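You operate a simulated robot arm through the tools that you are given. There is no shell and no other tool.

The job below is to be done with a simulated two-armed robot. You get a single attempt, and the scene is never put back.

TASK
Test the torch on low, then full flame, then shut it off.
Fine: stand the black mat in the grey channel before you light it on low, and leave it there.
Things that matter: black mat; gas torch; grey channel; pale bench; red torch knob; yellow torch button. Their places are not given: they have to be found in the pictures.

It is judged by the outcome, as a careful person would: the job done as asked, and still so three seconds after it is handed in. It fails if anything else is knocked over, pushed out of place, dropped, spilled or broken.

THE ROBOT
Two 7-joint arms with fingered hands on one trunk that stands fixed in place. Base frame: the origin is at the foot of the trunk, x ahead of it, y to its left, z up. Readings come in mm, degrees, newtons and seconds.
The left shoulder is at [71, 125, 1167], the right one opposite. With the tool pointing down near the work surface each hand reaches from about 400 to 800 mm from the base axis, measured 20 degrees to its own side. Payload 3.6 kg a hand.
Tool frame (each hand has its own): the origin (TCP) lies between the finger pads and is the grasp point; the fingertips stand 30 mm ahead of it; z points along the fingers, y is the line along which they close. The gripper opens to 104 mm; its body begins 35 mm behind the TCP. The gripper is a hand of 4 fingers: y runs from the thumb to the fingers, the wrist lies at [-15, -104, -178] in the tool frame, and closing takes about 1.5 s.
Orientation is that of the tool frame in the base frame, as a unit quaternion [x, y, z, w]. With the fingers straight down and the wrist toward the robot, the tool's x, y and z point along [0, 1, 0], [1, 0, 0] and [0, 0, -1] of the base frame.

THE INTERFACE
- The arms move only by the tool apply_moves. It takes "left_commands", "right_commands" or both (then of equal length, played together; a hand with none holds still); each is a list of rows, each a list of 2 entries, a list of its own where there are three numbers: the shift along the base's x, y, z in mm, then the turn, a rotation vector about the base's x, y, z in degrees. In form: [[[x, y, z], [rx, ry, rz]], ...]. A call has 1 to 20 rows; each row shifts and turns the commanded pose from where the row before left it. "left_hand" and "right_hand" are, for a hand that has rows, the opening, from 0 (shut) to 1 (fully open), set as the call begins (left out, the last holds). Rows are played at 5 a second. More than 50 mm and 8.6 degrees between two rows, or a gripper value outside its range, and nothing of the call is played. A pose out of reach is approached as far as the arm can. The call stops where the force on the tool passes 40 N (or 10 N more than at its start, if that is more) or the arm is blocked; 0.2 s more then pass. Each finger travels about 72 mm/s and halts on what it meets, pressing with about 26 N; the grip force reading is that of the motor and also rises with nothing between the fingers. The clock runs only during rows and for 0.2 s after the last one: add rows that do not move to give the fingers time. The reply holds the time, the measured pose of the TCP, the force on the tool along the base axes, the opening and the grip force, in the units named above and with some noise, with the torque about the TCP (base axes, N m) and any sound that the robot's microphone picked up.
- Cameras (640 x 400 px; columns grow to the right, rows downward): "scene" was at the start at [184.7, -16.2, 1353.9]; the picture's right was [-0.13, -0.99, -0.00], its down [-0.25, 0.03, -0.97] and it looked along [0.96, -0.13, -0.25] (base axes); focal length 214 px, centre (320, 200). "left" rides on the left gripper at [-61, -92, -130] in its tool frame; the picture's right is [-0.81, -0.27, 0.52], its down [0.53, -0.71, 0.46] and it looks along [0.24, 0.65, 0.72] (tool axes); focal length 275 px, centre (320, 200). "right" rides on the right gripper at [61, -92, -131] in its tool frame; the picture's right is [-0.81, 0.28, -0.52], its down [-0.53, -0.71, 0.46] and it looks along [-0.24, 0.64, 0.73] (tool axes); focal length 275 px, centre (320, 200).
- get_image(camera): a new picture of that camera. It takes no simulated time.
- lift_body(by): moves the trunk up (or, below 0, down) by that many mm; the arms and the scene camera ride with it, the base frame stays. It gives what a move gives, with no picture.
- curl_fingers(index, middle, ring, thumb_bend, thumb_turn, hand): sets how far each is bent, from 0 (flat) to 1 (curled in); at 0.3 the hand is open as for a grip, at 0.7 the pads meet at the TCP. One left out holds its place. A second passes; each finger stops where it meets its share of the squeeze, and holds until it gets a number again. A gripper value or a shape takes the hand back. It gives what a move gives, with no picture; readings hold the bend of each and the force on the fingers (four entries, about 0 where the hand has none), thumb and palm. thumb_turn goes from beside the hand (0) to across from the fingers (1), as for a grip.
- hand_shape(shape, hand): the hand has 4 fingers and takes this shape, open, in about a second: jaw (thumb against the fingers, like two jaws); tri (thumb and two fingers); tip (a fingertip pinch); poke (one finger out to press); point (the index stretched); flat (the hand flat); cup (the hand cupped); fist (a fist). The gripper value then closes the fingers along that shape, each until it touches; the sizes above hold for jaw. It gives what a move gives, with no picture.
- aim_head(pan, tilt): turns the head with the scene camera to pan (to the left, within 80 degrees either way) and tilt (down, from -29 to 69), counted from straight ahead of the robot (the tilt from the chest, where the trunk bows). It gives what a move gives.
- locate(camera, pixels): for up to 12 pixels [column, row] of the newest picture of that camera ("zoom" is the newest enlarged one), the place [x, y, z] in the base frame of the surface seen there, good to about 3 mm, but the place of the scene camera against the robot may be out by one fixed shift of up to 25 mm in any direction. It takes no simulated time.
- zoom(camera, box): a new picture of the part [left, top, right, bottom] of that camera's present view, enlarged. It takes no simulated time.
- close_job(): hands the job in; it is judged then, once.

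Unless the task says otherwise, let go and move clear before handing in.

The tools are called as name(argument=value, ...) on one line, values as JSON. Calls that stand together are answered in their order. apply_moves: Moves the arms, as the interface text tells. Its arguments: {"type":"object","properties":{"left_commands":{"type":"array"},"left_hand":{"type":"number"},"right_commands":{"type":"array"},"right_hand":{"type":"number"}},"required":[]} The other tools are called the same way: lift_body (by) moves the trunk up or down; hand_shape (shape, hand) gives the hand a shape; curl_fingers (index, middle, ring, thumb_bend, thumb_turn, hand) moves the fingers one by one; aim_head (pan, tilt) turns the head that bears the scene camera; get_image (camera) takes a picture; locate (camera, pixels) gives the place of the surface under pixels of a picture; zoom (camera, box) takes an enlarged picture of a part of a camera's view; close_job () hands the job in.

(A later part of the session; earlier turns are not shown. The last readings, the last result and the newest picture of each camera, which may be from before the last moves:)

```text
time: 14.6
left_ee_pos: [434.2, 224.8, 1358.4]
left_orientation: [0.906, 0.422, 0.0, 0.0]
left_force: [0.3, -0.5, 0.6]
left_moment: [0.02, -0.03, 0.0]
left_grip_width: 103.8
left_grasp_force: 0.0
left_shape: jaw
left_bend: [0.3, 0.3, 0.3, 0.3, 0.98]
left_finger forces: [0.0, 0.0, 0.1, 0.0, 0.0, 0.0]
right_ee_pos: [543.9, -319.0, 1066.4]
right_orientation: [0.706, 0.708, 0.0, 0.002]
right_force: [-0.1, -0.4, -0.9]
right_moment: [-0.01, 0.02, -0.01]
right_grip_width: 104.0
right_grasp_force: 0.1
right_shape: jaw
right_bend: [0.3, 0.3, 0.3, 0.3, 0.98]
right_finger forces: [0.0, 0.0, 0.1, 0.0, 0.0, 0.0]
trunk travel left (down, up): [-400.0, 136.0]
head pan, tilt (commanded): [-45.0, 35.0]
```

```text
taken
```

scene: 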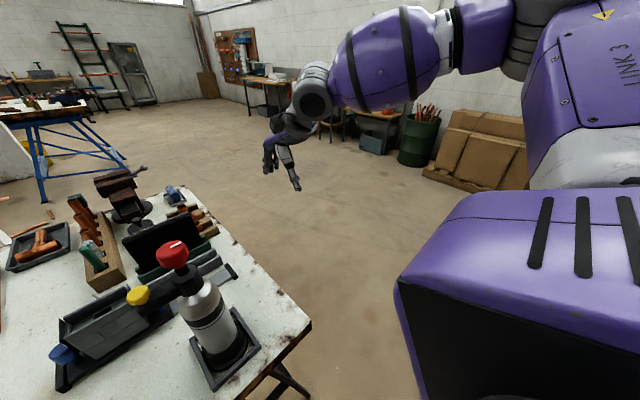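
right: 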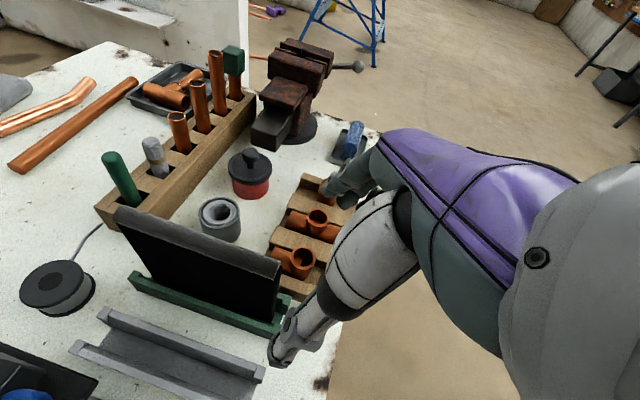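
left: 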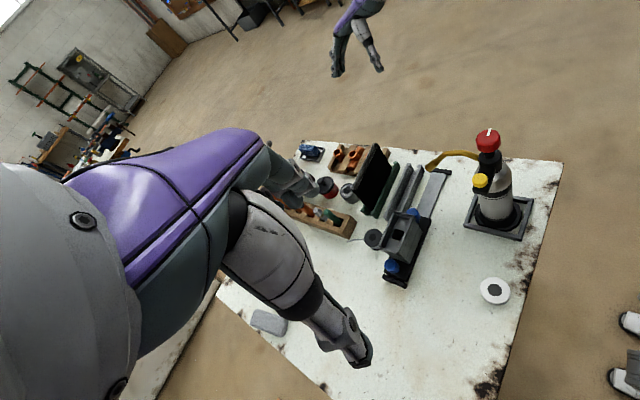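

The trunk is back down and the hand stayed steady at (544,−319,1066). I test reaching over the mat at height with the fingers straight down.

apply_moves(right_commands=[[[30, 20, 14], [0, 0, 0]], [[30, 20, 14], [0, 0, 0]], [[30, 30, 14], [0, 0, 0]], [[30, 30, 14], [0, 0, 0]], [[30, 30, 14], [0, 0, 0]], [[30, 30, 14], [0, 0, 0]], [[0, 0, 0], [0, 0, 0]]], right_hand=1)

get_image(camera="scene")

```text
time: 16.2
left_ee_pos: [436.0, 223.7, 1357.0]
left_orientation: [0.906, 0.423, -0.001, -0.001]
left_force: [-0.4, 0.3, 0.6]
left_moment: [-0.01, 0.01, 0.0]
left_grip_width: 103.6
left_grasp_force: 0.1
left_shape: jaw
left_bend: [0.3, 0.3, 0.3, 0.3, 0.98]
left_finger forces: [0.1, 0.1, 0.0, 0.0, 0.1, 0.0]
right_ee_pos: [689.2, -196.5, 1131.6]
right_orientation: [0.707, 0.707, 0.0, 0.001]
right_force: [0.3, 0.3, -0.5]
right_moment: [0.01, 0.05, 0.01]
right_grip_width: 103.8
right_grasp_force: 0.1
right_shape: jaw
right_bend: [0.3, 0.3, 0.3, 0.3, 0.98]
right_finger forces: [0.1, 0.0, 0.0, 0.1, 0.0, 0.0]
right hand out of reach, approached as far as the arm can: row 5, 6
trunk travel left (down, up): [-400.0, 136.0]
head pan, tilt (commanded): [-45.0, 35.0]
```

```text
taken
```

scene: 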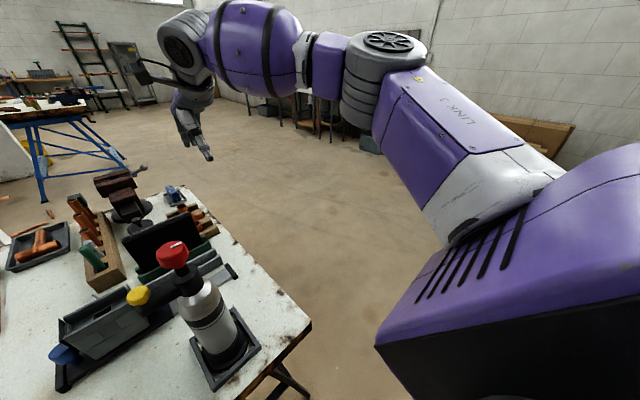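

The boundary seems to be wrist deviation as the forearm points inward; a steeper sideways tilt (fingers pointing mostly left) lines the hand up with the forearm. I pull back and rotate the hand to a 60° tilt out to the right.

apply_moves(right_commands=[[[-6, -13, 6], [7.5, 0, 0]], [[-6, -13, 6], [7.5, 0, 0]], [[-6, -13, 6], [7.5, 0, 0]], [[-6, -13, 6], [7.5, 0, 0]], [[-6, -13, 6], [7.5, 0, 0]], [[-6, -13, 6], [7.5, 0, 0]], [[-6, -13, 6], [7.5, 0, 0]], [[-6, -13, 6], [7.5, 0, 0]], [[0, 0, 0], [0, 0, 0]]], right_hand=1)

get_image(camera="scene")

```text
time: 18.2
left_ee_pos: [435.5, 224.6, 1356.7]
left_orientation: [0.906, 0.423, 0.0, -0.001]
left_force: [-0.2, -0.1, -0.5]
left_moment: [-0.02, -0.02, 0.02]
left_grip_width: 103.7
left_grasp_force: 0.1
left_shape: jaw
left_bend: [0.3, 0.3, 0.3, 0.3, 0.98]
left_finger forces: [0.0, 0.1, 0.0, 0.1, 0.0, 0.0]
right_ee_pos: [640.6, -300.1, 1184.6]
right_orientation: [0.612, 0.612, 0.355, -0.353]
right_force: [0.1, 0.1, -0.5]
right_moment: [-0.02, 0.01, 0.01]
right_grip_width: 103.8
right_grasp_force: 0.0
right_shape: jaw
right_bend: [0.3, 0.3, 0.3, 0.3, 0.98]
right_finger forces: [0.0, 0.0, 0.1, 0.1, 0.1, 0.0]
trunk travel left (down, up): [-400.0, 136.0]
head pan, tilt (commanded): [-45.0, 35.0]
```

```text
taken
```

scene: 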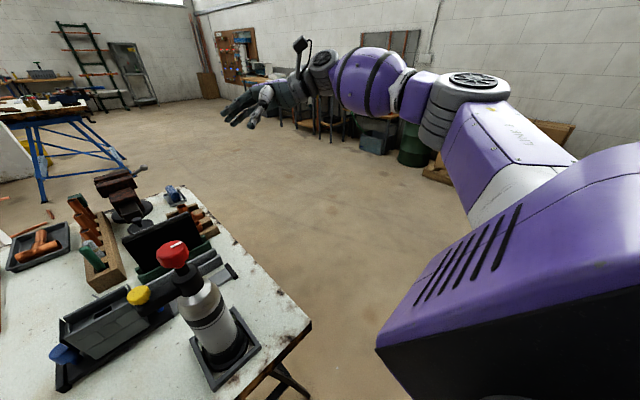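

The 60° tilt is reached without trouble. I lower the trunk 150 mm so the shoulder is nearer bench height; both hands stay clear (right at y −300 off the bench edge, left above z 1200).

lift_body(by=-150)

get_image(camera="scene")

```text
time: 20.0
left_ee_pos: [434.5, 223.9, 1207.7]
left_orientation: [0.906, 0.423, -0.001, -0.001]
left_force: [-0.5, 0.8, -0.2]
left_moment: [0.0, -0.02, 0.02]
left_grip_width: 103.8
left_grasp_force: 0.1
left_shape: jaw
left_bend: [0.3, 0.3, 0.3, 0.3, 0.98]
left_finger forces: [0.0, 0.0, 0.1, 0.0, 0.1, 0.1]
right_ee_pos: [640.1, -299.6, 1032.1]
right_orientation: [0.613, 0.613, 0.354, -0.352]
right_force: [-0.3, -0.7, 0.3]
right_moment: [0.01, 0.04, 0.03]
right_grip_width: 103.6
right_grasp_force: 0.0
right_shape: jaw
right_bend: [0.3, 0.3, 0.3, 0.3, 0.98]
right_finger forces: [0.0, 0.0, 0.0, 0.0, 0.1, 0.0]
trunk travel left (down, up): [-250.0, 286.0]
head pan, tilt (commanded): [-45.0, 35.0]
```

```text
taken
```

scene: 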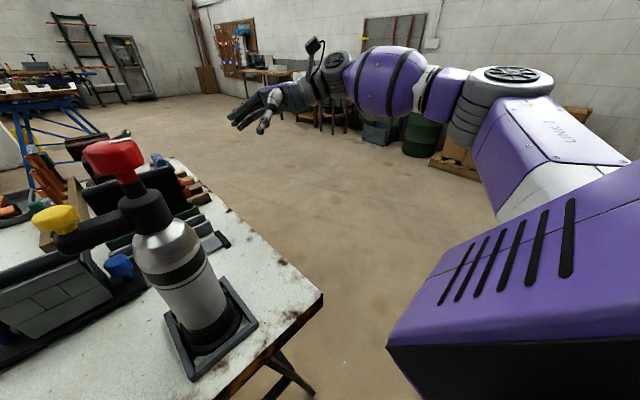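

Everything held. I move to the pre-grasp point about 90 mm back from the mat's right edge along the approach line.

apply_moves(right_commands=[[[22, 25, -20], [0, 0, 0]], [[22, 25, -20], [0, 0, 0]], [[22, 25, -20], [0, 0, 0]], [[22, 25, -20], [0, 0, 0]], [[0, 0, 0], [0, 0, 0]]], right_hand=1)

get_image(camera="right")

get_image(camera="left")

```text
time: 21.2
left_ee_pos: [434.8, 224.3, 1208.5]
left_orientation: [0.907, 0.422, -0.001, 0.0]
left_force: [1.4, -0.9, -0.3]
left_moment: [-0.01, -0.03, -0.02]
left_grip_width: 103.8
left_grasp_force: 0.0
left_shape: jaw
left_bend: [0.3, 0.3, 0.3, 0.3, 0.98]
left_finger forces: [0.0, 0.0, 0.0, 0.0, 0.0, 0.0]
right_ee_pos: [728.0, -200.7, 951.7]
right_orientation: [0.613, 0.612, 0.353, -0.352]
right_force: [-0.5, -0.1, 0.5]
right_moment: [-0.01, 0.03, 0.01]
right_grip_width: 103.9
right_grasp_force: 0.1
right_shape: jaw
right_bend: [0.3, 0.3, 0.3, 0.3, 0.98]
right_finger forces: [0.0, 0.0, 0.1, 0.0, 0.0, 0.0]
trunk travel left (down, up): [-250.0, 286.0]
head pan, tilt (commanded): [-45.0, 35.0]
```

```text
taken
```

right: 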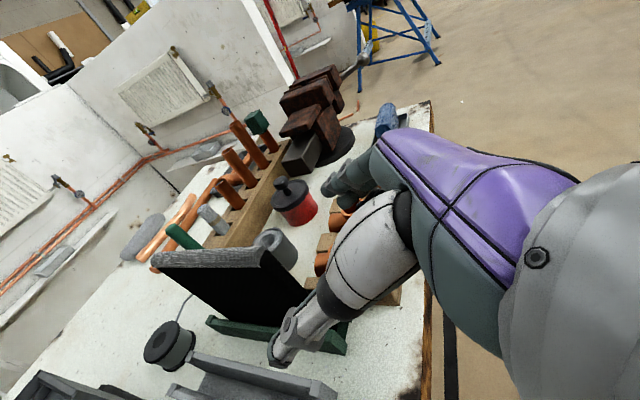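

```text
taken
```

left: 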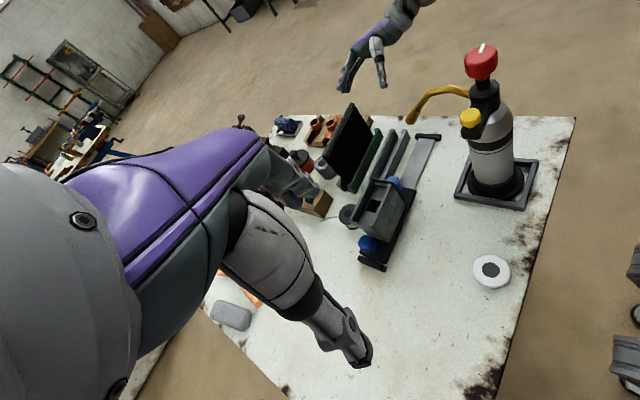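

The pre-grasp pose is reached and the mat's right end faces the open hand (right camera 160–320, 240–330). I zoom to confirm the mat's centre line against the TCP.

zoom(camera="right", box=[150, 220, 330, 360])

```text
2.86 times, centred on (240, 290) of right
```

zoom: 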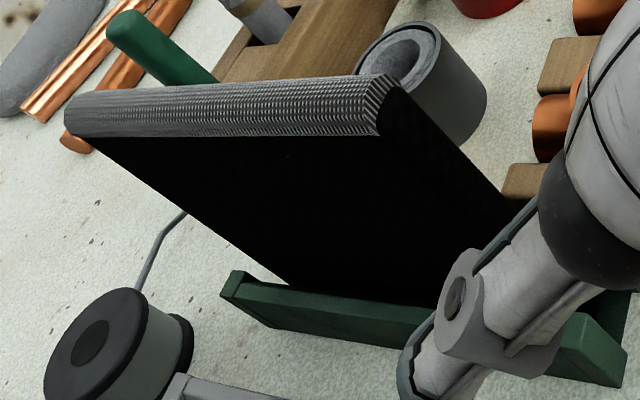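

locate(camera="zoom", pixels=[[375, 128], [385, 85], [365, 125], [370, 85], [230, 130], [230, 92], [85, 130], [95, 98], [400, 130], [440, 170], [390, 150], [480, 200]])

```text
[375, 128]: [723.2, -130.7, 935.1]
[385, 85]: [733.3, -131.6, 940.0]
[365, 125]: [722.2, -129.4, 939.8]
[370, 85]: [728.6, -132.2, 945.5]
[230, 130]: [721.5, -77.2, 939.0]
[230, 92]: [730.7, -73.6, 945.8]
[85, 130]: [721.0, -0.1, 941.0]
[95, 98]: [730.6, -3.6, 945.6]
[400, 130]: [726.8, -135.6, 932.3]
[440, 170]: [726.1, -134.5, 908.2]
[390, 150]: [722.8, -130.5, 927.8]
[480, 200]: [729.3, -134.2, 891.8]
```

The mat's right end is at y ≈ −134, faces at x ≈ 721 and 735, matching the TCP x of 728. I advance along the finger direction so the pads straddle the right edge.

apply_moves(right_commands=[[[0, 20, -11.5], [0, 0, 0]], [[0, 20, -11.5], [0, 0, 0]], [[0, 20, -11.5], [0, 0, 0]], [[0, 18, -11], [0, 0, 0]], [[0, 0, 0], [0, 0, 0]]], right_hand=1)

get_image(camera="right")

zoom(camera="left", box=[280, 0, 480, 210])

```text
time: 22.4
left_ee_pos: [435.8, 223.7, 1208.1]
left_orientation: [0.906, 0.422, -0.001, 0.0]
left_force: [0.7, -0.9, 0.2]
left_moment: [0.03, -0.03, 0.0]
left_grip_width: 103.8
left_grasp_force: 0.1
left_shape: jaw
left_bend: [0.3, 0.3, 0.3, 0.3, 0.98]
left_finger forces: [0.0, 0.0, 0.1, 0.0, 0.0, 0.1]
right_ee_pos: [728.6, -121.2, 905.6]
right_orientation: [0.613, 0.613, 0.354, -0.352]
right_force: [-1.0, 0.3, -0.2]
right_moment: [0.01, -0.01, -0.02]
right_grip_width: 103.6
right_grasp_force: 0.0
right_shape: jaw
right_bend: [0.3, 0.3, 0.3, 0.3, 0.98]
right_finger forces: [0.0, 0.0, 0.0, 0.0, 0.0, 0.0]
trunk travel left (down, up): [-250.0, 286.0]
head pan, tilt (commanded): [-45.0, 35.0]
```

```text
taken
```

right: 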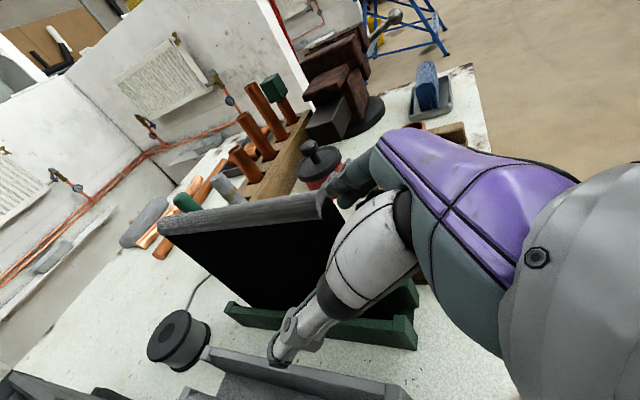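

```text
1.90 times, centred on (380, 105) of left
```

zoom: 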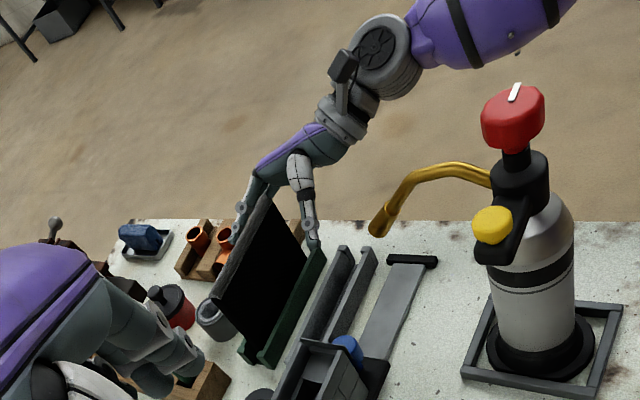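

The thumb is on the near face and the fingers behind the mat's right edge, with no contact forces. I close the right hand and hold still.

apply_moves(right_commands=[[[0, 0, 0], [0, 0, 0]], [[0, 0, 0], [0, 0, 0]], [[0, 0, 0], [0, 0, 0]], [[0, 0, 0], [0, 0, 0]], [[0, 0, 0], [0, 0, 0]], [[0, 0, 0], [0, 0, 0]], [[0, 0, 0], [0, 0, 0]], [[0, 0, 0], [0, 0, 0]]], right_hand=0)

get_image(camera="right")

zoom(camera="left", box=[280, 0, 480, 210])

```text
time: 24.2
left_ee_pos: [435.0, 225.1, 1207.8]
left_orientation: [0.906, 0.423, 0.0, -0.001]
left_force: [0.0, 0.9, 0.6]
left_moment: [0.03, 0.0, -0.02]
left_grip_width: 103.9
left_grasp_force: 0.1
left_shape: jaw
left_bend: [0.3, 0.3, 0.3, 0.3, 0.98]
left_finger forces: [0.0, 0.1, 0.0, 0.0, 0.0, 0.1]
right_ee_pos: [728.7, -120.7, 906.7]
right_orientation: [0.613, 0.612, 0.354, -0.352]
right_force: [1.0, -0.2, -0.8]
right_moment: [0.03, -0.06, 0.01]
right_grip_width: 9.7
right_grasp_force: 25.9
right_shape: jaw
right_bend: [0.72, 0.64, 0.64, 0.73, 1.0]
right_finger forces: [14.1, 6.8, 3.2, 0.1, 23.4, 0.0]
trunk travel left (down, up): [-250.0, 286.0]
head pan, tilt (commanded): [-45.0, 35.0]
```

```text
taken
```

right: 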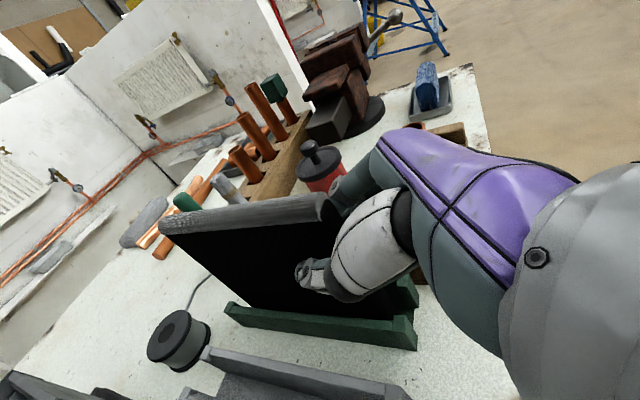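

```text
1.90 times, centred on (380, 105) of left
```

zoom: 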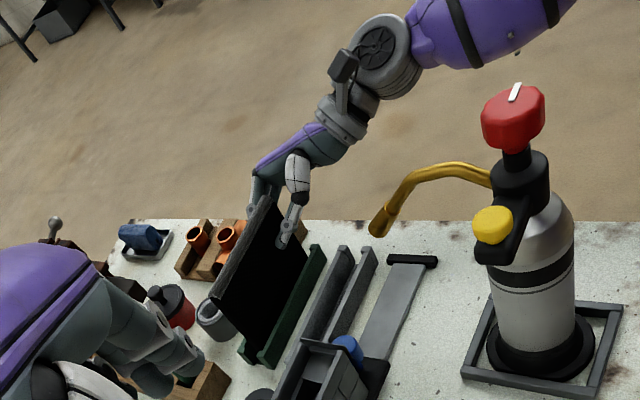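

The grip is holding (thumb 23 N, fingers 14/7/3 N) on the mat's right edge. I lift 30 mm slowly and look.

apply_moves(right_commands=[[[0, 0, 8], [0, 0, 0]], [[0, 0, 8], [0, 0, 0]], [[0, 0, 8], [0, 0, 0]], [[0, 0, 8], [0, 0, 0]], [[0, 0, 0], [0, 0, 0]]])

get_image(camera="right")

zoom(camera="left", box=[280, 0, 480, 210])

```text
time: 25.4
left_ee_pos: [435.0, 222.9, 1207.8]
left_orientation: [0.906, 0.424, -0.001, -0.002]
left_force: [-0.4, 0.1, 0.8]
left_moment: [0.02, 0.0, 0.01]
left_grip_width: 103.7
left_grasp_force: 0.0
left_shape: jaw
left_bend: [0.3, 0.3, 0.3, 0.3, 0.98]
left_finger forces: [0.1, 0.0, 0.0, 0.1, 0.0, 0.1]
right_ee_pos: [729.1, -121.0, 939.1]
right_orientation: [0.613, 0.612, 0.355, -0.352]
right_force: [0.3, 0.6, 0.5]
right_moment: [-0.06, -0.02, 0.01]
right_grip_width: 9.7
right_grasp_force: 26.0
right_shape: jaw
right_bend: [0.72, 0.65, 0.65, 0.73, 1.0]
right_finger forces: [14.9, 6.7, 2.8, 0.0, 24.0, 0.0]
trunk travel left (down, up): [-250.0, 286.0]
head pan, tilt (commanded): [-45.0, 35.0]
```

```text
taken
```

right: 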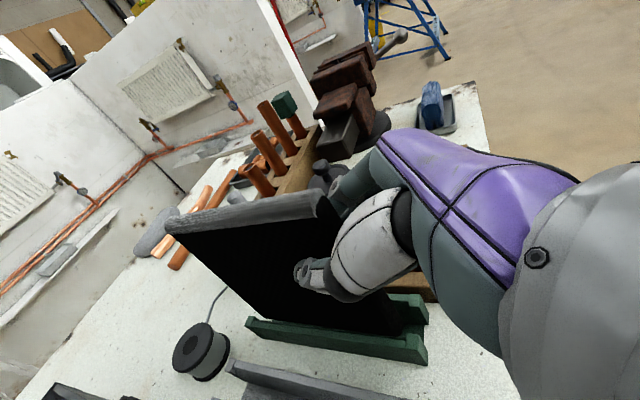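

```text
1.90 times, centred on (380, 105) of left
```

zoom: 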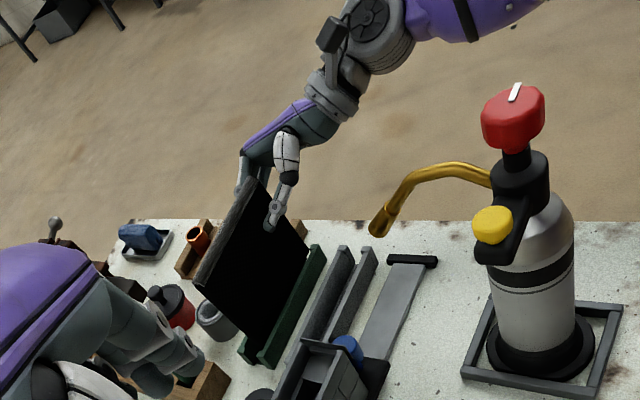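

The mat rises cleanly with the hand and the green channel stays put. I lift another 36 mm to clear the posts, then look at it before shifting toward the grey channel.

apply_moves(right_commands=[[[0, 0, 12], [0, 0, 0]], [[0, 0, 12], [0, 0, 0]], [[0, 0, 12], [0, 0, 0]], [[0, 0, 0], [0, 0, 0]]])

get_image(camera="right")

zoom(camera="left", box=[280, 0, 480, 210])

```text
time: 26.4
left_ee_pos: [436.0, 224.1, 1207.5]
left_orientation: [0.906, 0.423, 0.0, -0.002]
left_force: [-0.1, -0.1, 0.7]
left_moment: [-0.04, 0.01, -0.01]
left_grip_width: 103.9
left_grasp_force: 0.1
left_shape: jaw
left_bend: [0.3, 0.3, 0.3, 0.3, 0.98]
left_finger forces: [0.0, 0.0, 0.1, 0.1, 0.0, 0.1]
right_ee_pos: [728.8, -122.6, 976.4]
right_orientation: [0.613, 0.613, 0.354, -0.352]
right_force: [0.4, -0.3, -1.0]
right_moment: [-0.09, 0.0, 0.0]
right_grip_width: 9.9
right_grasp_force: 26.3
right_shape: jaw
right_bend: [0.72, 0.65, 0.66, 0.73, 1.0]
right_finger forces: [15.2, 6.4, 2.7, 0.0, 24.1, 0.0]
trunk travel left (down, up): [-250.0, 286.0]
head pan, tilt (commanded): [-45.0, 35.0]
```

```text
taken
```

right: 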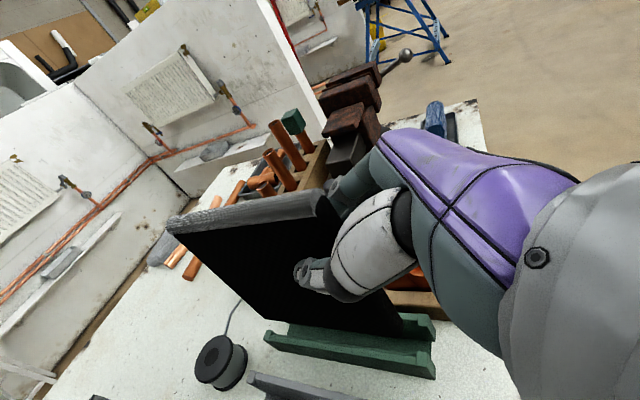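

```text
1.90 times, centred on (380, 105) of left
```

zoom: 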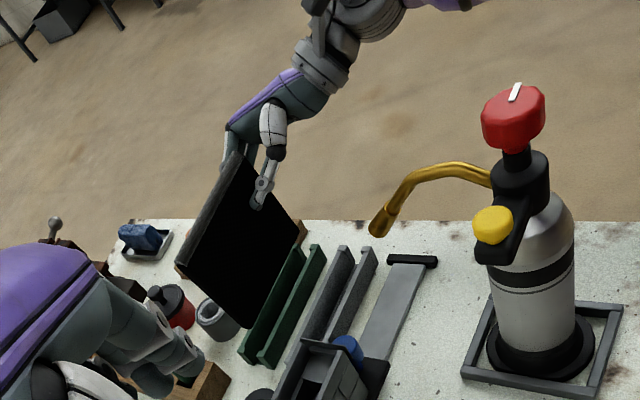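

The mat is fully clear of the green channel. I measure its pose in the hand before shifting.

zoom(camera="right", box=[160, 180, 440, 380])

locate(camera="zoom", pixels=[[30, 90], [40, 75], [200, 70], [200, 55], [350, 60], [345, 40], [100, 200], [240, 300], [400, 315], [540, 335], [120, 150], [300, 250]])

```text
2.00 times, centred on (300, 280) of right
```

zoom: 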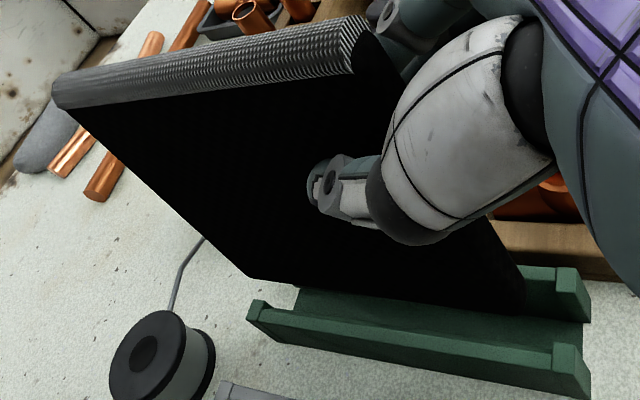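

```text
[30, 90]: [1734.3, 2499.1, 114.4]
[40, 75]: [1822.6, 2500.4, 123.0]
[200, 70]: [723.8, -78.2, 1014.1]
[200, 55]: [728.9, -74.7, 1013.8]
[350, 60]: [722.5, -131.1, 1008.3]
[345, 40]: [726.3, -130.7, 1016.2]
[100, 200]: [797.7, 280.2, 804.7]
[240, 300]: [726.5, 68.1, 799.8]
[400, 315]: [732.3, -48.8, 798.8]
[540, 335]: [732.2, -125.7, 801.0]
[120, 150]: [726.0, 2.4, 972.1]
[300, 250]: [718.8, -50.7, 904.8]
```

I sample more of the mat's near face to check whether it leans or is yawed.

locate(camera="zoom", pixels=[[100, 115], [150, 150], [200, 110], [200, 200], [250, 260], [260, 130], [280, 220], [330, 100], [350, 270], [450, 280], [500, 290], [430, 250]])

locate(camera="zoom", pixels=[[70, 88], [80, 75], [130, 80], [140, 65], [260, 65], [270, 45], [265, 322], [290, 300], [340, 345], [555, 360], [570, 290], [420, 345]])

```text
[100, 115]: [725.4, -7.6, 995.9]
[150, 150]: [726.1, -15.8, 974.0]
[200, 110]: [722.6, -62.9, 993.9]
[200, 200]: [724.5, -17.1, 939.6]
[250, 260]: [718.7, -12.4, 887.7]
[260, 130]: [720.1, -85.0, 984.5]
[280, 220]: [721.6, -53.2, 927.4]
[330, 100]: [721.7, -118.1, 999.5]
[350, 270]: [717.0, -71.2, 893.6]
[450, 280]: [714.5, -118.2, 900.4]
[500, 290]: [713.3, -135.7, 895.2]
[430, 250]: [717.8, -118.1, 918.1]
```

```text
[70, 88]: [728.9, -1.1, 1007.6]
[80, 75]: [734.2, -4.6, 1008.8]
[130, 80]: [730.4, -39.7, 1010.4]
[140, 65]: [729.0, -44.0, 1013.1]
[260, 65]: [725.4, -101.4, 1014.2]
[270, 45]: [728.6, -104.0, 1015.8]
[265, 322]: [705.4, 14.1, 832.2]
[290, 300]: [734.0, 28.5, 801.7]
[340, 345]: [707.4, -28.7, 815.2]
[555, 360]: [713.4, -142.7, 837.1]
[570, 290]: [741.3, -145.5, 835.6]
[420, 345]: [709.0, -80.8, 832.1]
```

A plane fit on the face shows the mat leans ~3.4° (bottom toward the robot) and is yawed ~2.3° in the grip, its centre ~2.6 mm nearer than the TCP. I correct both while shifting it over the grey channel.

apply_moves(right_commands=[[[-18, 0, 0], [0, -0.85, 0.6]], [[-18, 0, 0], [0, -0.85, 0.6]], [[-18, 0, 0], [0, -0.85, 0.6]], [[-17, 0, 0], [0, -0.85, 0.5]], [[0, 0, 0], [0, 0, 0]]])

get_image(camera="right")

zoom(camera="right", box=[160, 180, 440, 380])

locate(camera="zoom", pixels=[[100, 115], [150, 150], [200, 110], [200, 200], [250, 260], [260, 130], [280, 220], [330, 100], [350, 270], [450, 280], [500, 290], [430, 250]])

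```text
time: 27.6
left_ee_pos: [433.5, 223.7, 1206.9]
left_orientation: [0.906, 0.423, -0.001, -0.001]
left_force: [0.1, 0.3, 0.2]
left_moment: [0.01, -0.02, 0.0]
left_grip_width: 103.6
left_grasp_force: 0.2
left_shape: jaw
left_bend: [0.3, 0.3, 0.3, 0.3, 0.98]
left_finger forces: [0.1, 0.0, 0.0, 0.0, 0.1, 0.1]
right_ee_pos: [656.4, -122.0, 975.1]
right_orientation: [0.59, 0.635, 0.364, -0.34]
right_force: [-0.9, 0.2, -2.1]
right_moment: [-0.08, 0.02, 0.0]
right_grip_width: 9.9
right_grasp_force: 26.2
right_shape: jaw
right_bend: [0.72, 0.65, 0.66, 0.73, 1.0]
right_finger forces: [15.0, 6.3, 2.7, 0.0, 24.1, 0.1]
trunk travel left (down, up): [-250.0, 286.0]
head pan, tilt (commanded): [-45.0, 35.0]
```

```text
taken
```

right: 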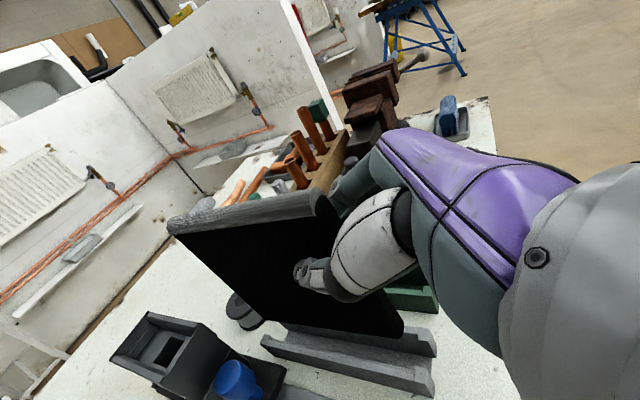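

```text
2.00 times, centred on (300, 280) of right
```

zoom: 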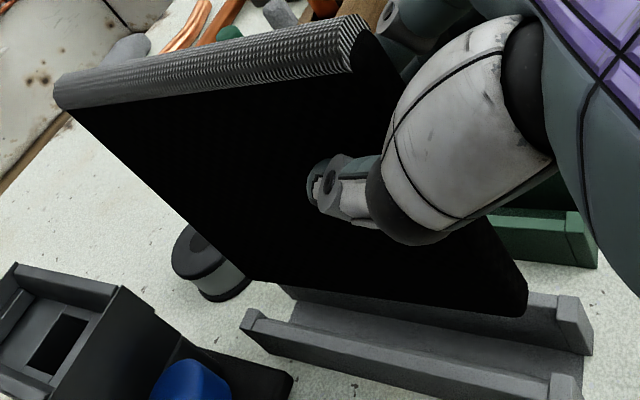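

```text
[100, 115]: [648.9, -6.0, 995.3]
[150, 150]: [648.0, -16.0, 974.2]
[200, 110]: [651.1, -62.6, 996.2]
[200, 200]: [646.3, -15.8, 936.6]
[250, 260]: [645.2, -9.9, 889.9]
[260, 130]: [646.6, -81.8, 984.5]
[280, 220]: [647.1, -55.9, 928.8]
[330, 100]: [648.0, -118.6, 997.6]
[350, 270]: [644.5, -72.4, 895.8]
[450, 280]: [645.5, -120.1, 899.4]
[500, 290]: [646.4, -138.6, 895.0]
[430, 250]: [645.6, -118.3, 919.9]
```

Yaw is corrected; about 1.9° of lean remains with the bottom at x ≈ 651.6 vs the groove centre ≈ 655. I rotate another −1.7° about y (which moves the bottom to centre) and re-measure against the channel's walls.

apply_moves(right_commands=[[[0.5, 0, 0], [0, -0.9, 0]], [[0, 0, 0], [0, -0.8, 0]], [[0, 0, 0], [0, 0, 0]]])

zoom(camera="right", box=[230, 290, 450, 400])

zoom(camera="right", box=[160, 180, 440, 380])

locate(camera="zoom", pixels=[[100, 115], [150, 150], [200, 110], [200, 200], [250, 260], [260, 130], [280, 220], [330, 100], [350, 270], [450, 280], [500, 290], [430, 250]])

locate(camera="zoom", pixels=[[300, 305], [320, 325], [330, 345], [530, 305], [550, 310], [575, 310], [565, 320], [550, 380], [570, 385], [555, 360], [400, 330], [400, 350]])

```text
time: 28.4
left_ee_pos: [434.4, 225.0, 1208.4]
left_orientation: [0.906, 0.423, 0.0, -0.001]
left_force: [-0.8, 0.4, -0.2]
left_moment: [-0.03, 0.02, -0.01]
left_grip_width: 103.5
left_grasp_force: 0.1
left_shape: jaw
left_bend: [0.3, 0.3, 0.3, 0.3, 0.98]
left_finger forces: [0.0, 0.0, 0.0, 0.0, 0.1, 0.1]
right_ee_pos: [657.7, -122.4, 976.1]
right_orientation: [0.584, 0.64, 0.374, -0.331]
right_force: [0.0, -0.2, -0.5]
right_moment: [-0.1, 0.02, 0.01]
right_grip_width: 9.6
right_grasp_force: 26.4
right_shape: jaw
right_bend: [0.72, 0.65, 0.66, 0.73, 1.0]
right_finger forces: [15.1, 6.4, 2.6, 0.0, 24.1, 0.0]
trunk travel left (down, up): [-250.0, 286.0]
head pan, tilt (commanded): [-45.0, 35.0]
```

```text
2.91 times, centred on (340, 345) of right
```

zoom: 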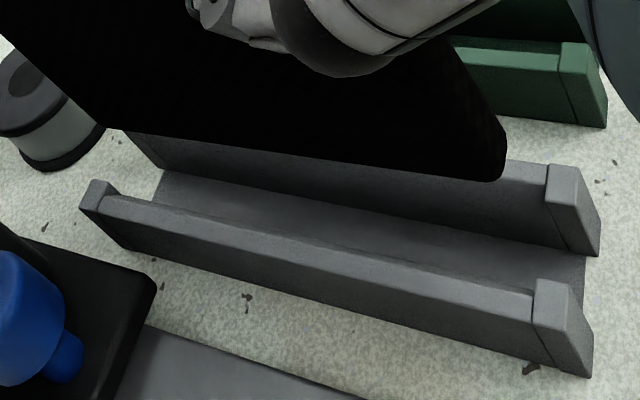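

```text
2.00 times, centred on (300, 280) of right
```

zoom: 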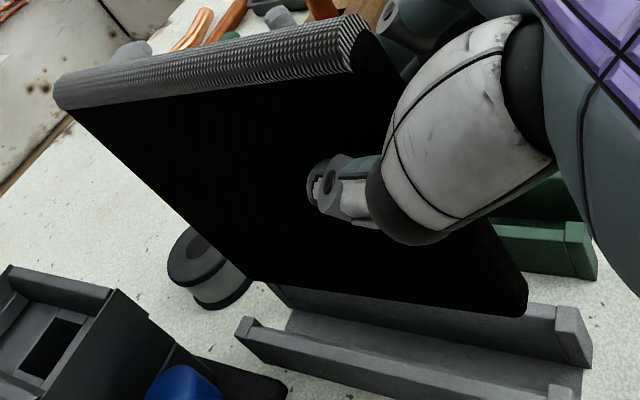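

```text
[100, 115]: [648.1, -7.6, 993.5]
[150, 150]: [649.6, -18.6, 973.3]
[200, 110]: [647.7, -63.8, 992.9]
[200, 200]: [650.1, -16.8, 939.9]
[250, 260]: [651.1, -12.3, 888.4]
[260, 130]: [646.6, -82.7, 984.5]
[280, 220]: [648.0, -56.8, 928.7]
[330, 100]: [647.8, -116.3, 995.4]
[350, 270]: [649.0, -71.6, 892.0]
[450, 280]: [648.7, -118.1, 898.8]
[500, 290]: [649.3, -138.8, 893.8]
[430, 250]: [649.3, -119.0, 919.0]
```

```text
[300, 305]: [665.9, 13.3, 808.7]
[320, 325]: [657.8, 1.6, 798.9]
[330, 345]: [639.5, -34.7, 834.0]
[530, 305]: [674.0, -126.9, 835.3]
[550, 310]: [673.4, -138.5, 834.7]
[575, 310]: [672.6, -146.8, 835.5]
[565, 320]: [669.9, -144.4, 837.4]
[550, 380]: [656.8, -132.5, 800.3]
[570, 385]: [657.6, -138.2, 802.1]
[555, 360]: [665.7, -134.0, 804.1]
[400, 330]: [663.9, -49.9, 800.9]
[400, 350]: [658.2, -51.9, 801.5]
```

The mat is now near vertical, bottom centre about 657 versus groove centre ≈ 654.7. I check its lower corners for in-plane tilt before lowering.

locate(camera="zoom", pixels=[[518, 310], [510, 305], [520, 295], [255, 275], [262, 280], [265, 272], [340, 20], [355, 45], [60, 95], [75, 90], [70, 108], [525, 285]])

zoom(camera="left", box=[280, 0, 480, 210])

```text
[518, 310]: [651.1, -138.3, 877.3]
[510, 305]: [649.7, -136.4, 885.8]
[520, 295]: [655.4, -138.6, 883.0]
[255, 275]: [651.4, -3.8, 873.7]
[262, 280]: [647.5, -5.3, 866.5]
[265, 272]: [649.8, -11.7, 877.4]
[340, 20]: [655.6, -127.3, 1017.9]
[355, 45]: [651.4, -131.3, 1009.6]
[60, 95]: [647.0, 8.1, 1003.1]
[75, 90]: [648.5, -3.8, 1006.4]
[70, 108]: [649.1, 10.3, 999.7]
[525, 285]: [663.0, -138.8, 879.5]
```

```text
1.90 times, centred on (380, 105) of left
```

zoom: 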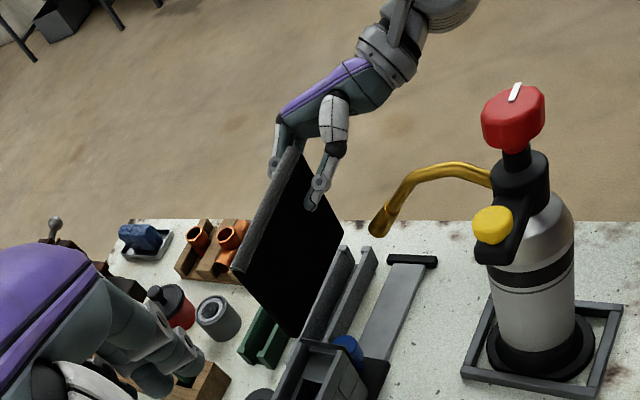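

The lower corners show a ~3° in-plane droop (left side low). I level it with +3° about x, trim x by −1.4 mm and lower 28 mm to just above the channel, then inspect.

apply_moves(right_commands=[[[-0.7, 0, 0], [1.5, 0.25, 0]], [[-0.7, 0, 0], [1.5, 0.25, 0]], [[0, 0, -10], [0, 0, 0]], [[0, 0, -10], [0, 0, 0]], [[0, 0, -8], [0, 0, 0]], [[0, 0, 0], [0, 0, 0]]])

get_image(camera="right")

zoom(camera="right", box=[160, 180, 440, 380])

locate(camera="zoom", pixels=[[100, 115], [150, 150], [200, 110], [200, 200], [250, 260], [260, 130], [280, 220], [330, 100], [350, 270], [450, 280], [500, 290], [430, 250]])

```text
time: 29.8
left_ee_pos: [435.3, 224.7, 1207.0]
left_orientation: [0.906, 0.423, -0.001, -0.001]
left_force: [0.6, 0.0, -0.8]
left_moment: [-0.01, 0.01, 0.03]
left_grip_width: 103.8
left_grasp_force: 0.0
left_shape: jaw
left_bend: [0.3, 0.3, 0.3, 0.3, 0.98]
left_finger forces: [0.0, 0.0, 0.0, 0.0, 0.0, 0.0]
right_ee_pos: [655.9, -121.4, 947.1]
right_orientation: [0.577, 0.628, 0.389, -0.349]
right_force: [0.1, 0.2, -0.9]
right_moment: [-0.07, 0.01, 0.01]
right_grip_width: 9.9
right_grasp_force: 26.5
right_shape: jaw
right_bend: [0.72, 0.65, 0.66, 0.73, 1.0]
right_finger forces: [15.1, 6.3, 2.7, 0.1, 24.1, 0.0]
trunk travel left (down, up): [-250.0, 286.0]
head pan, tilt (commanded): [-45.0, 35.0]
```

```text
taken
```

right: 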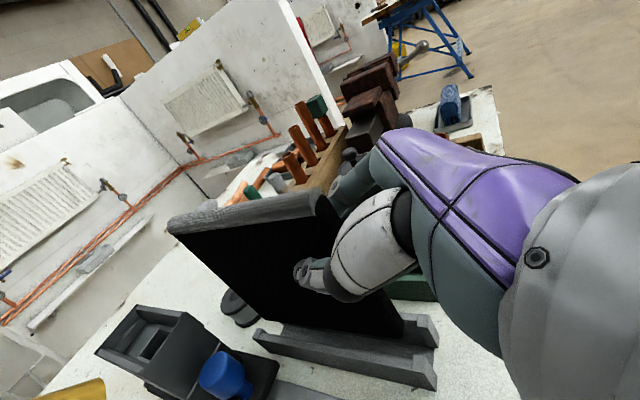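

```text
2.00 times, centred on (300, 280) of right
```

zoom: 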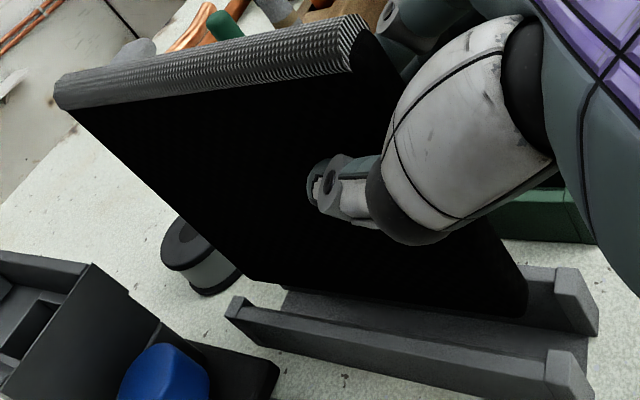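

```text
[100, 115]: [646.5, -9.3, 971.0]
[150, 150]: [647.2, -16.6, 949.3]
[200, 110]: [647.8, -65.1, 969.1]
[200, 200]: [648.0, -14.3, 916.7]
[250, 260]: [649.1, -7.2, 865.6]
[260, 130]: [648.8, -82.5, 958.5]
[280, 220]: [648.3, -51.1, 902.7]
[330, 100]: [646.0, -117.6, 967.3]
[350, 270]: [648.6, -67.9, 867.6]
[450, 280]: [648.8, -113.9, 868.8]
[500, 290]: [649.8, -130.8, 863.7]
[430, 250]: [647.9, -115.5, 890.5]
```

The mat's near face at its base is ~649 (centre ≈ 656), still inside the 643.5–665.5 groove with room each side. I trim −1 mm and lower 36 mm in small rows, watching force.

apply_moves(right_commands=[[[-1, 0, -6], [0, 0, 0]], [[0, 0, -6], [0, 0, 0]], [[0, 0, -6], [0, 0, 0]], [[0, 0, -6], [0, 0, 0]], [[0, 0, -6], [0, 0, 0]], [[0, 0, -5], [0, 0, 0]], [[0, 0, 0], [0, 0, 0]]])

get_image(camera="right")

zoom(camera="right", box=[160, 180, 440, 380])

zoom(camera="left", box=[280, 0, 480, 210])

```text
time: 31.4
left_ee_pos: [434.8, 224.3, 1208.1]
left_orientation: [0.906, 0.423, 0.0, -0.001]
left_force: [0.7, 0.1, -0.5]
left_moment: [0.04, -0.01, 0.02]
left_grip_width: 103.5
left_grasp_force: 0.0
left_shape: jaw
left_bend: [0.3, 0.3, 0.3, 0.3, 0.98]
left_finger forces: [0.0, 0.0, 0.0, 0.0, 0.0, 0.0]
right_ee_pos: [655.4, -121.1, 912.5]
right_orientation: [0.577, 0.629, 0.388, -0.349]
right_force: [0.4, 1.2, -1.4]
right_moment: [-0.1, 0.0, -0.04]
right_grip_width: 9.9
right_grasp_force: 25.9
right_shape: jaw
right_bend: [0.72, 0.65, 0.66, 0.73, 1.0]
right_finger forces: [15.0, 6.3, 2.8, 0.1, 24.2, 0.0]
trunk travel left (down, up): [-250.0, 286.0]
head pan, tilt (commanded): [-45.0, 35.0]
```

```text
taken
```

right: 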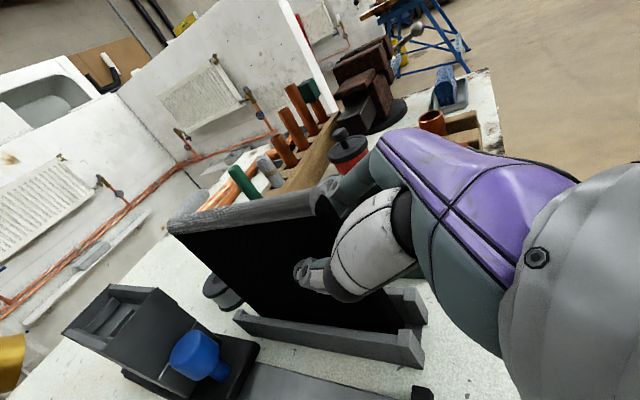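

```text
2.00 times, centred on (300, 280) of right
```

zoom: 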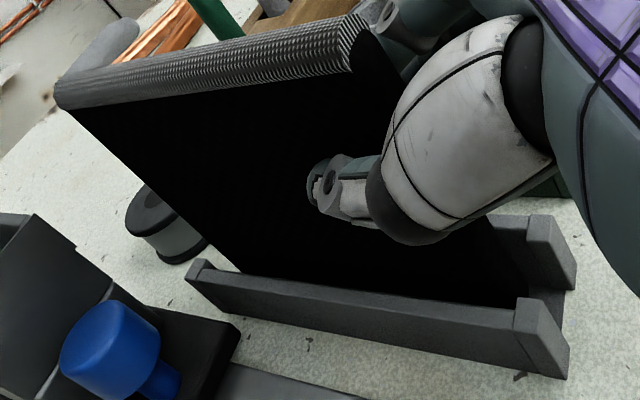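

```text
1.90 times, centred on (380, 105) of left
```

zoom: 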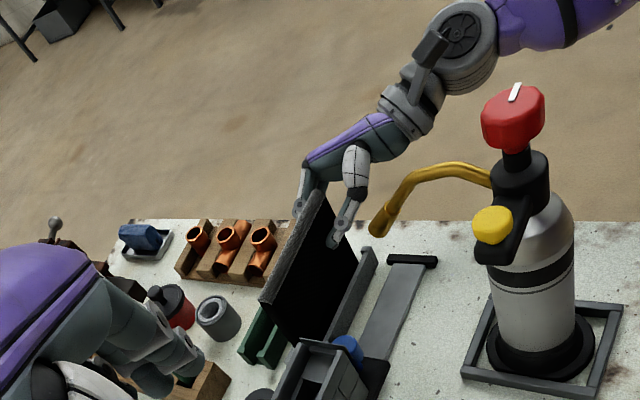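

The mat's base is between the grey walls with no contact force. I lower the last ~9 mm in fine steps until it touches the floor.

apply_moves(right_commands=[[[0, 0, -2], [0, 0, 0]], [[0, 0, -2], [0, 0, 0]], [[0, 0, -2], [0, 0, 0]], [[0, 0, 0], [0, 0, 0]]])

locate(camera="right", pixels=[[310, 196], [250, 207], [190, 222], [250, 215]])

```text
time: 32.4
left_ee_pos: [434.7, 224.6, 1207.6]
left_orientation: [0.906, 0.423, -0.001, -0.001]
left_force: [-0.5, 0.2, -0.2]
left_moment: [0.04, -0.02, 0.01]
left_grip_width: 103.6
left_grasp_force: 0.0
left_shape: jaw
left_bend: [0.3, 0.3, 0.3, 0.3, 0.98]
left_finger forces: [0.1, 0.0, 0.1, 0.0, 0.0, 0.1]
right_ee_pos: [656.2, -122.0, 905.6]
right_orientation: [0.577, 0.628, 0.389, -0.349]
right_force: [0.6, -0.6, -1.1]
right_moment: [-0.08, -0.02, 0.0]
right_grip_width: 9.7
right_grasp_force: 26.5
right_shape: jaw
right_bend: [0.72, 0.65, 0.66, 0.73, 1.0]
right_finger forces: [15.1, 6.3, 2.7, 0.0, 24.1, 0.0]
trunk travel left (down, up): [-250.0, 286.0]
head pan, tilt (commanded): [-45.0, 35.0]
```

```text
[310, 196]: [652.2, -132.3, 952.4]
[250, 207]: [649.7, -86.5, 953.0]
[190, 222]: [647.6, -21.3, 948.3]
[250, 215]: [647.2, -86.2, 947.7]
```

The top was at ~952 before this step so it should now be ~1–2 mm above the floor. I lower 1 mm at a time.

apply_moves(right_commands=[[[0, 0, -1], [0, 0, 0]], [[0, 0, -1], [0, 0, 0]], [[0, 0, 0], [0, 0, 0]]])

zoom(camera="right", box=[160, 180, 440, 380])

locate(camera="zoom", pixels=[[100, 115], [150, 150], [200, 110], [200, 200], [70, 90], [260, 130], [280, 220], [330, 100], [200, 65], [320, 45], [90, 85], [430, 250]])

```text
time: 33.2
left_ee_pos: [435.3, 224.3, 1207.6]
left_orientation: [0.906, 0.422, 0.0, -0.001]
left_force: [0.7, 0.9, 0.3]
left_moment: [0.04, 0.04, -0.01]
left_grip_width: 103.6
left_grasp_force: 0.1
left_shape: jaw
left_bend: [0.3, 0.3, 0.3, 0.3, 0.98]
left_finger forces: [0.1, 0.0, 0.0, 0.1, 0.0, 0.0]
right_ee_pos: [654.7, -123.6, 904.6]
right_orientation: [0.578, 0.628, 0.388, -0.348]
right_force: [-0.5, 0.3, 1.6]
right_moment: [0.01, -0.04, -0.02]
right_grip_width: 10.2
right_grasp_force: 25.8
right_shape: jaw
right_bend: [0.72, 0.65, 0.66, 0.73, 1.0]
right_finger forces: [15.8, 6.4, 2.8, 0.0, 24.3, 0.1]
trunk travel left (down, up): [-250.0, 286.0]
head pan, tilt (commanded): [-45.0, 35.0]
```

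```text
2.00 times, centred on (300, 280) of right
```

zoom: 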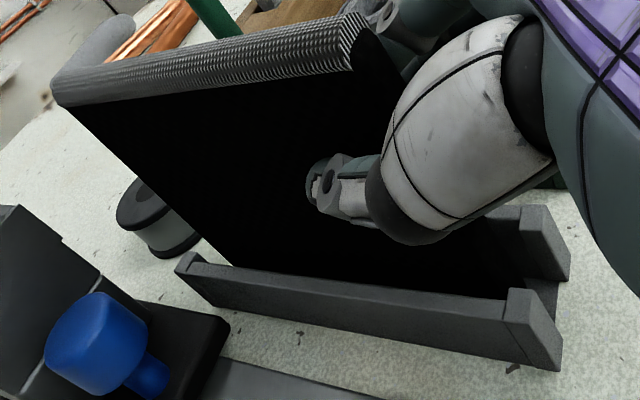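

```text
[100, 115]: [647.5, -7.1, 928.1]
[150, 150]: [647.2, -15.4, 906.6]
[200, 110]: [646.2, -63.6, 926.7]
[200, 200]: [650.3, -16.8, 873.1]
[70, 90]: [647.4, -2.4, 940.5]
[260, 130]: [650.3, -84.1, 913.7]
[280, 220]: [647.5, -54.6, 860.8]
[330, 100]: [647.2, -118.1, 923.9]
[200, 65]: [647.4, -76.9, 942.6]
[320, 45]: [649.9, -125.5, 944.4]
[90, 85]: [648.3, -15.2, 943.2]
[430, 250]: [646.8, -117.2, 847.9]
```

Force flipped to +1.6 N and the hanging moment vanished, so the mat rests on the floor, near-vertical with top at ~944. I open the hand gently and hold.

apply_moves(right_commands=[[[0, 0, 0], [0, 0, 0]], [[0, 0, 0], [0, 0, 0]], [[0, 0, 0], [0, 0, 0]], [[0, 0, 0], [0, 0, 0]], [[0, 0, 0], [0, 0, 0]]], right_hand=0.6)

get_image(camera="right")

zoom(camera="left", box=[280, 0, 480, 210])

```text
time: 34.4
left_ee_pos: [436.0, 225.1, 1207.3]
left_orientation: [0.906, 0.423, 0.0, -0.001]
left_force: [0.0, 0.5, -0.3]
left_moment: [0.04, 0.01, -0.01]
left_grip_width: 103.7
left_grasp_force: 0.1
left_shape: jaw
left_bend: [0.3, 0.3, 0.3, 0.3, 0.98]
left_finger forces: [0.1, 0.0, 0.0, 0.0, 0.1, 0.0]
right_ee_pos: [655.7, -122.4, 903.9]
right_orientation: [0.577, 0.628, 0.388, -0.349]
right_force: [-0.3, 0.5, 0.9]
right_moment: [0.02, 0.02, -0.01]
right_grip_width: 62.1
right_grasp_force: 0.0
right_shape: jaw
right_bend: [0.29, 0.41, 0.37, 0.65, 1.0]
right_finger forces: [0.0, 0.1, 0.1, 0.1, 0.0, 0.0]
trunk travel left (down, up): [-250.0, 286.0]
head pan, tilt (commanded): [-45.0, 35.0]
```

```text
taken
```

right: 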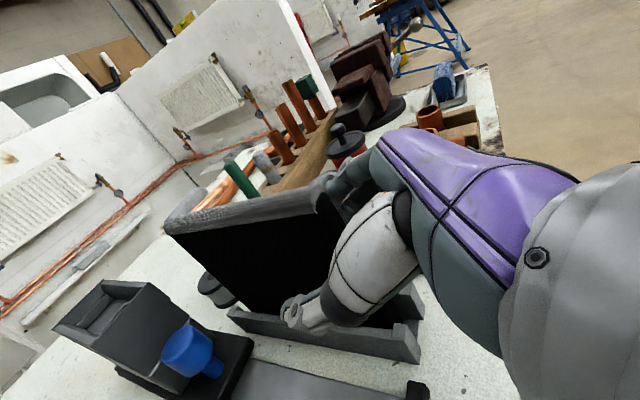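

```text
1.90 times, centred on (380, 105) of left
```

zoom: 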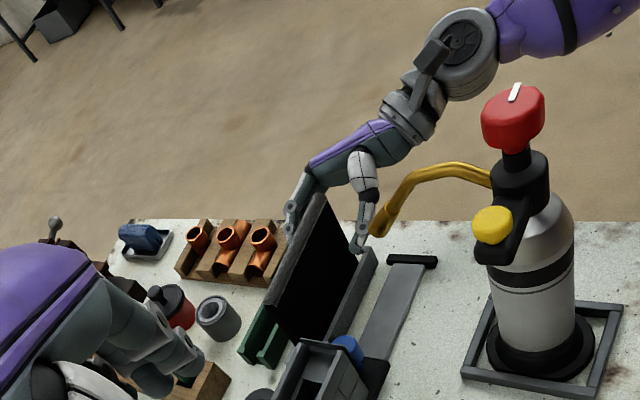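

All finger forces are zero and the mat stands in the grey channel. I back the right hand out along the finger direction.

apply_moves(right_commands=[[[0, -14, 7], [0, 0, 0]], [[0, -18, 9], [0, 0, 0]], [[0, -18, 9], [0, 0, 0]], [[0, -18, 9], [0, 0, 0]], [[0, -18, 9], [0, 0, 0]], [[0, -20, 12], [0, 0, 0]], [[0, -20, 20], [0, 0, 0]], [[0, 0, 0], [0, 0, 0]]], right_hand=0.8)

get_image(camera="right")

zoom(camera="left", box=[280, 0, 580, 210])

```text
time: 36.2
left_ee_pos: [436.1, 224.3, 1207.9]
left_orientation: [0.906, 0.422, 0.0, 0.0]
left_force: [-0.2, 0.1, -0.5]
left_moment: [0.01, 0.01, 0.03]
left_grip_width: 103.6
left_grasp_force: 0.1
left_shape: jaw
left_bend: [0.3, 0.3, 0.3, 0.3, 0.98]
left_finger forces: [0.0, 0.0, 0.0, 0.0, 0.0, 0.0]
right_ee_pos: [656.0, -247.6, 978.9]
right_orientation: [0.577, 0.628, 0.387, -0.35]
right_force: [0.1, -0.1, 0.1]
right_moment: [-0.01, 0.04, 0.04]
right_grip_width: 83.2
right_grasp_force: 0.1
right_shape: jaw
right_bend: [0.27, 0.34, 0.32, 0.5, 0.99]
right_finger forces: [0.0, 0.1, 0.1, 0.1, 0.0, 0.0]
trunk travel left (down, up): [-250.0, 286.0]
head pan, tilt (commanded): [-45.0, 35.0]
```

```text
taken
```

right: 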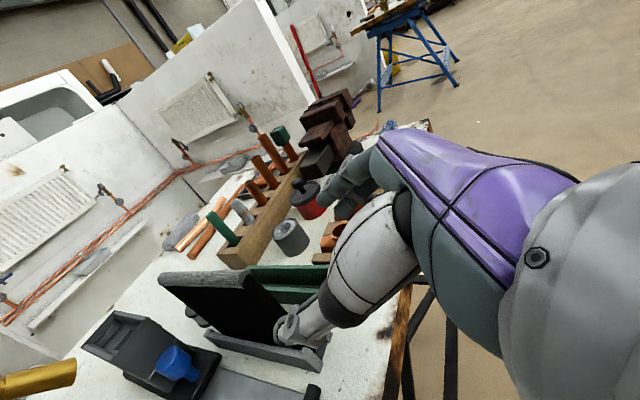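

```text
1.90 times, centred on (430, 105) of left
```

zoom: 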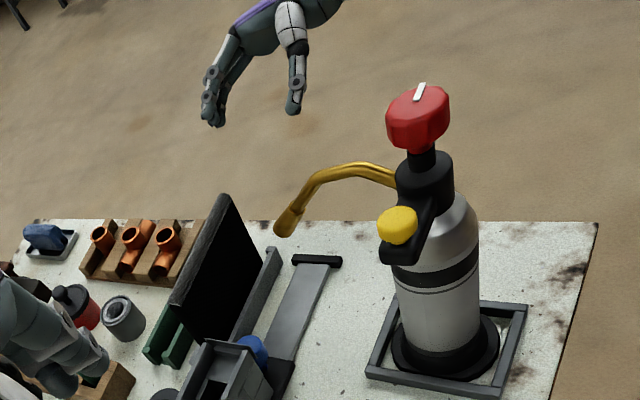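

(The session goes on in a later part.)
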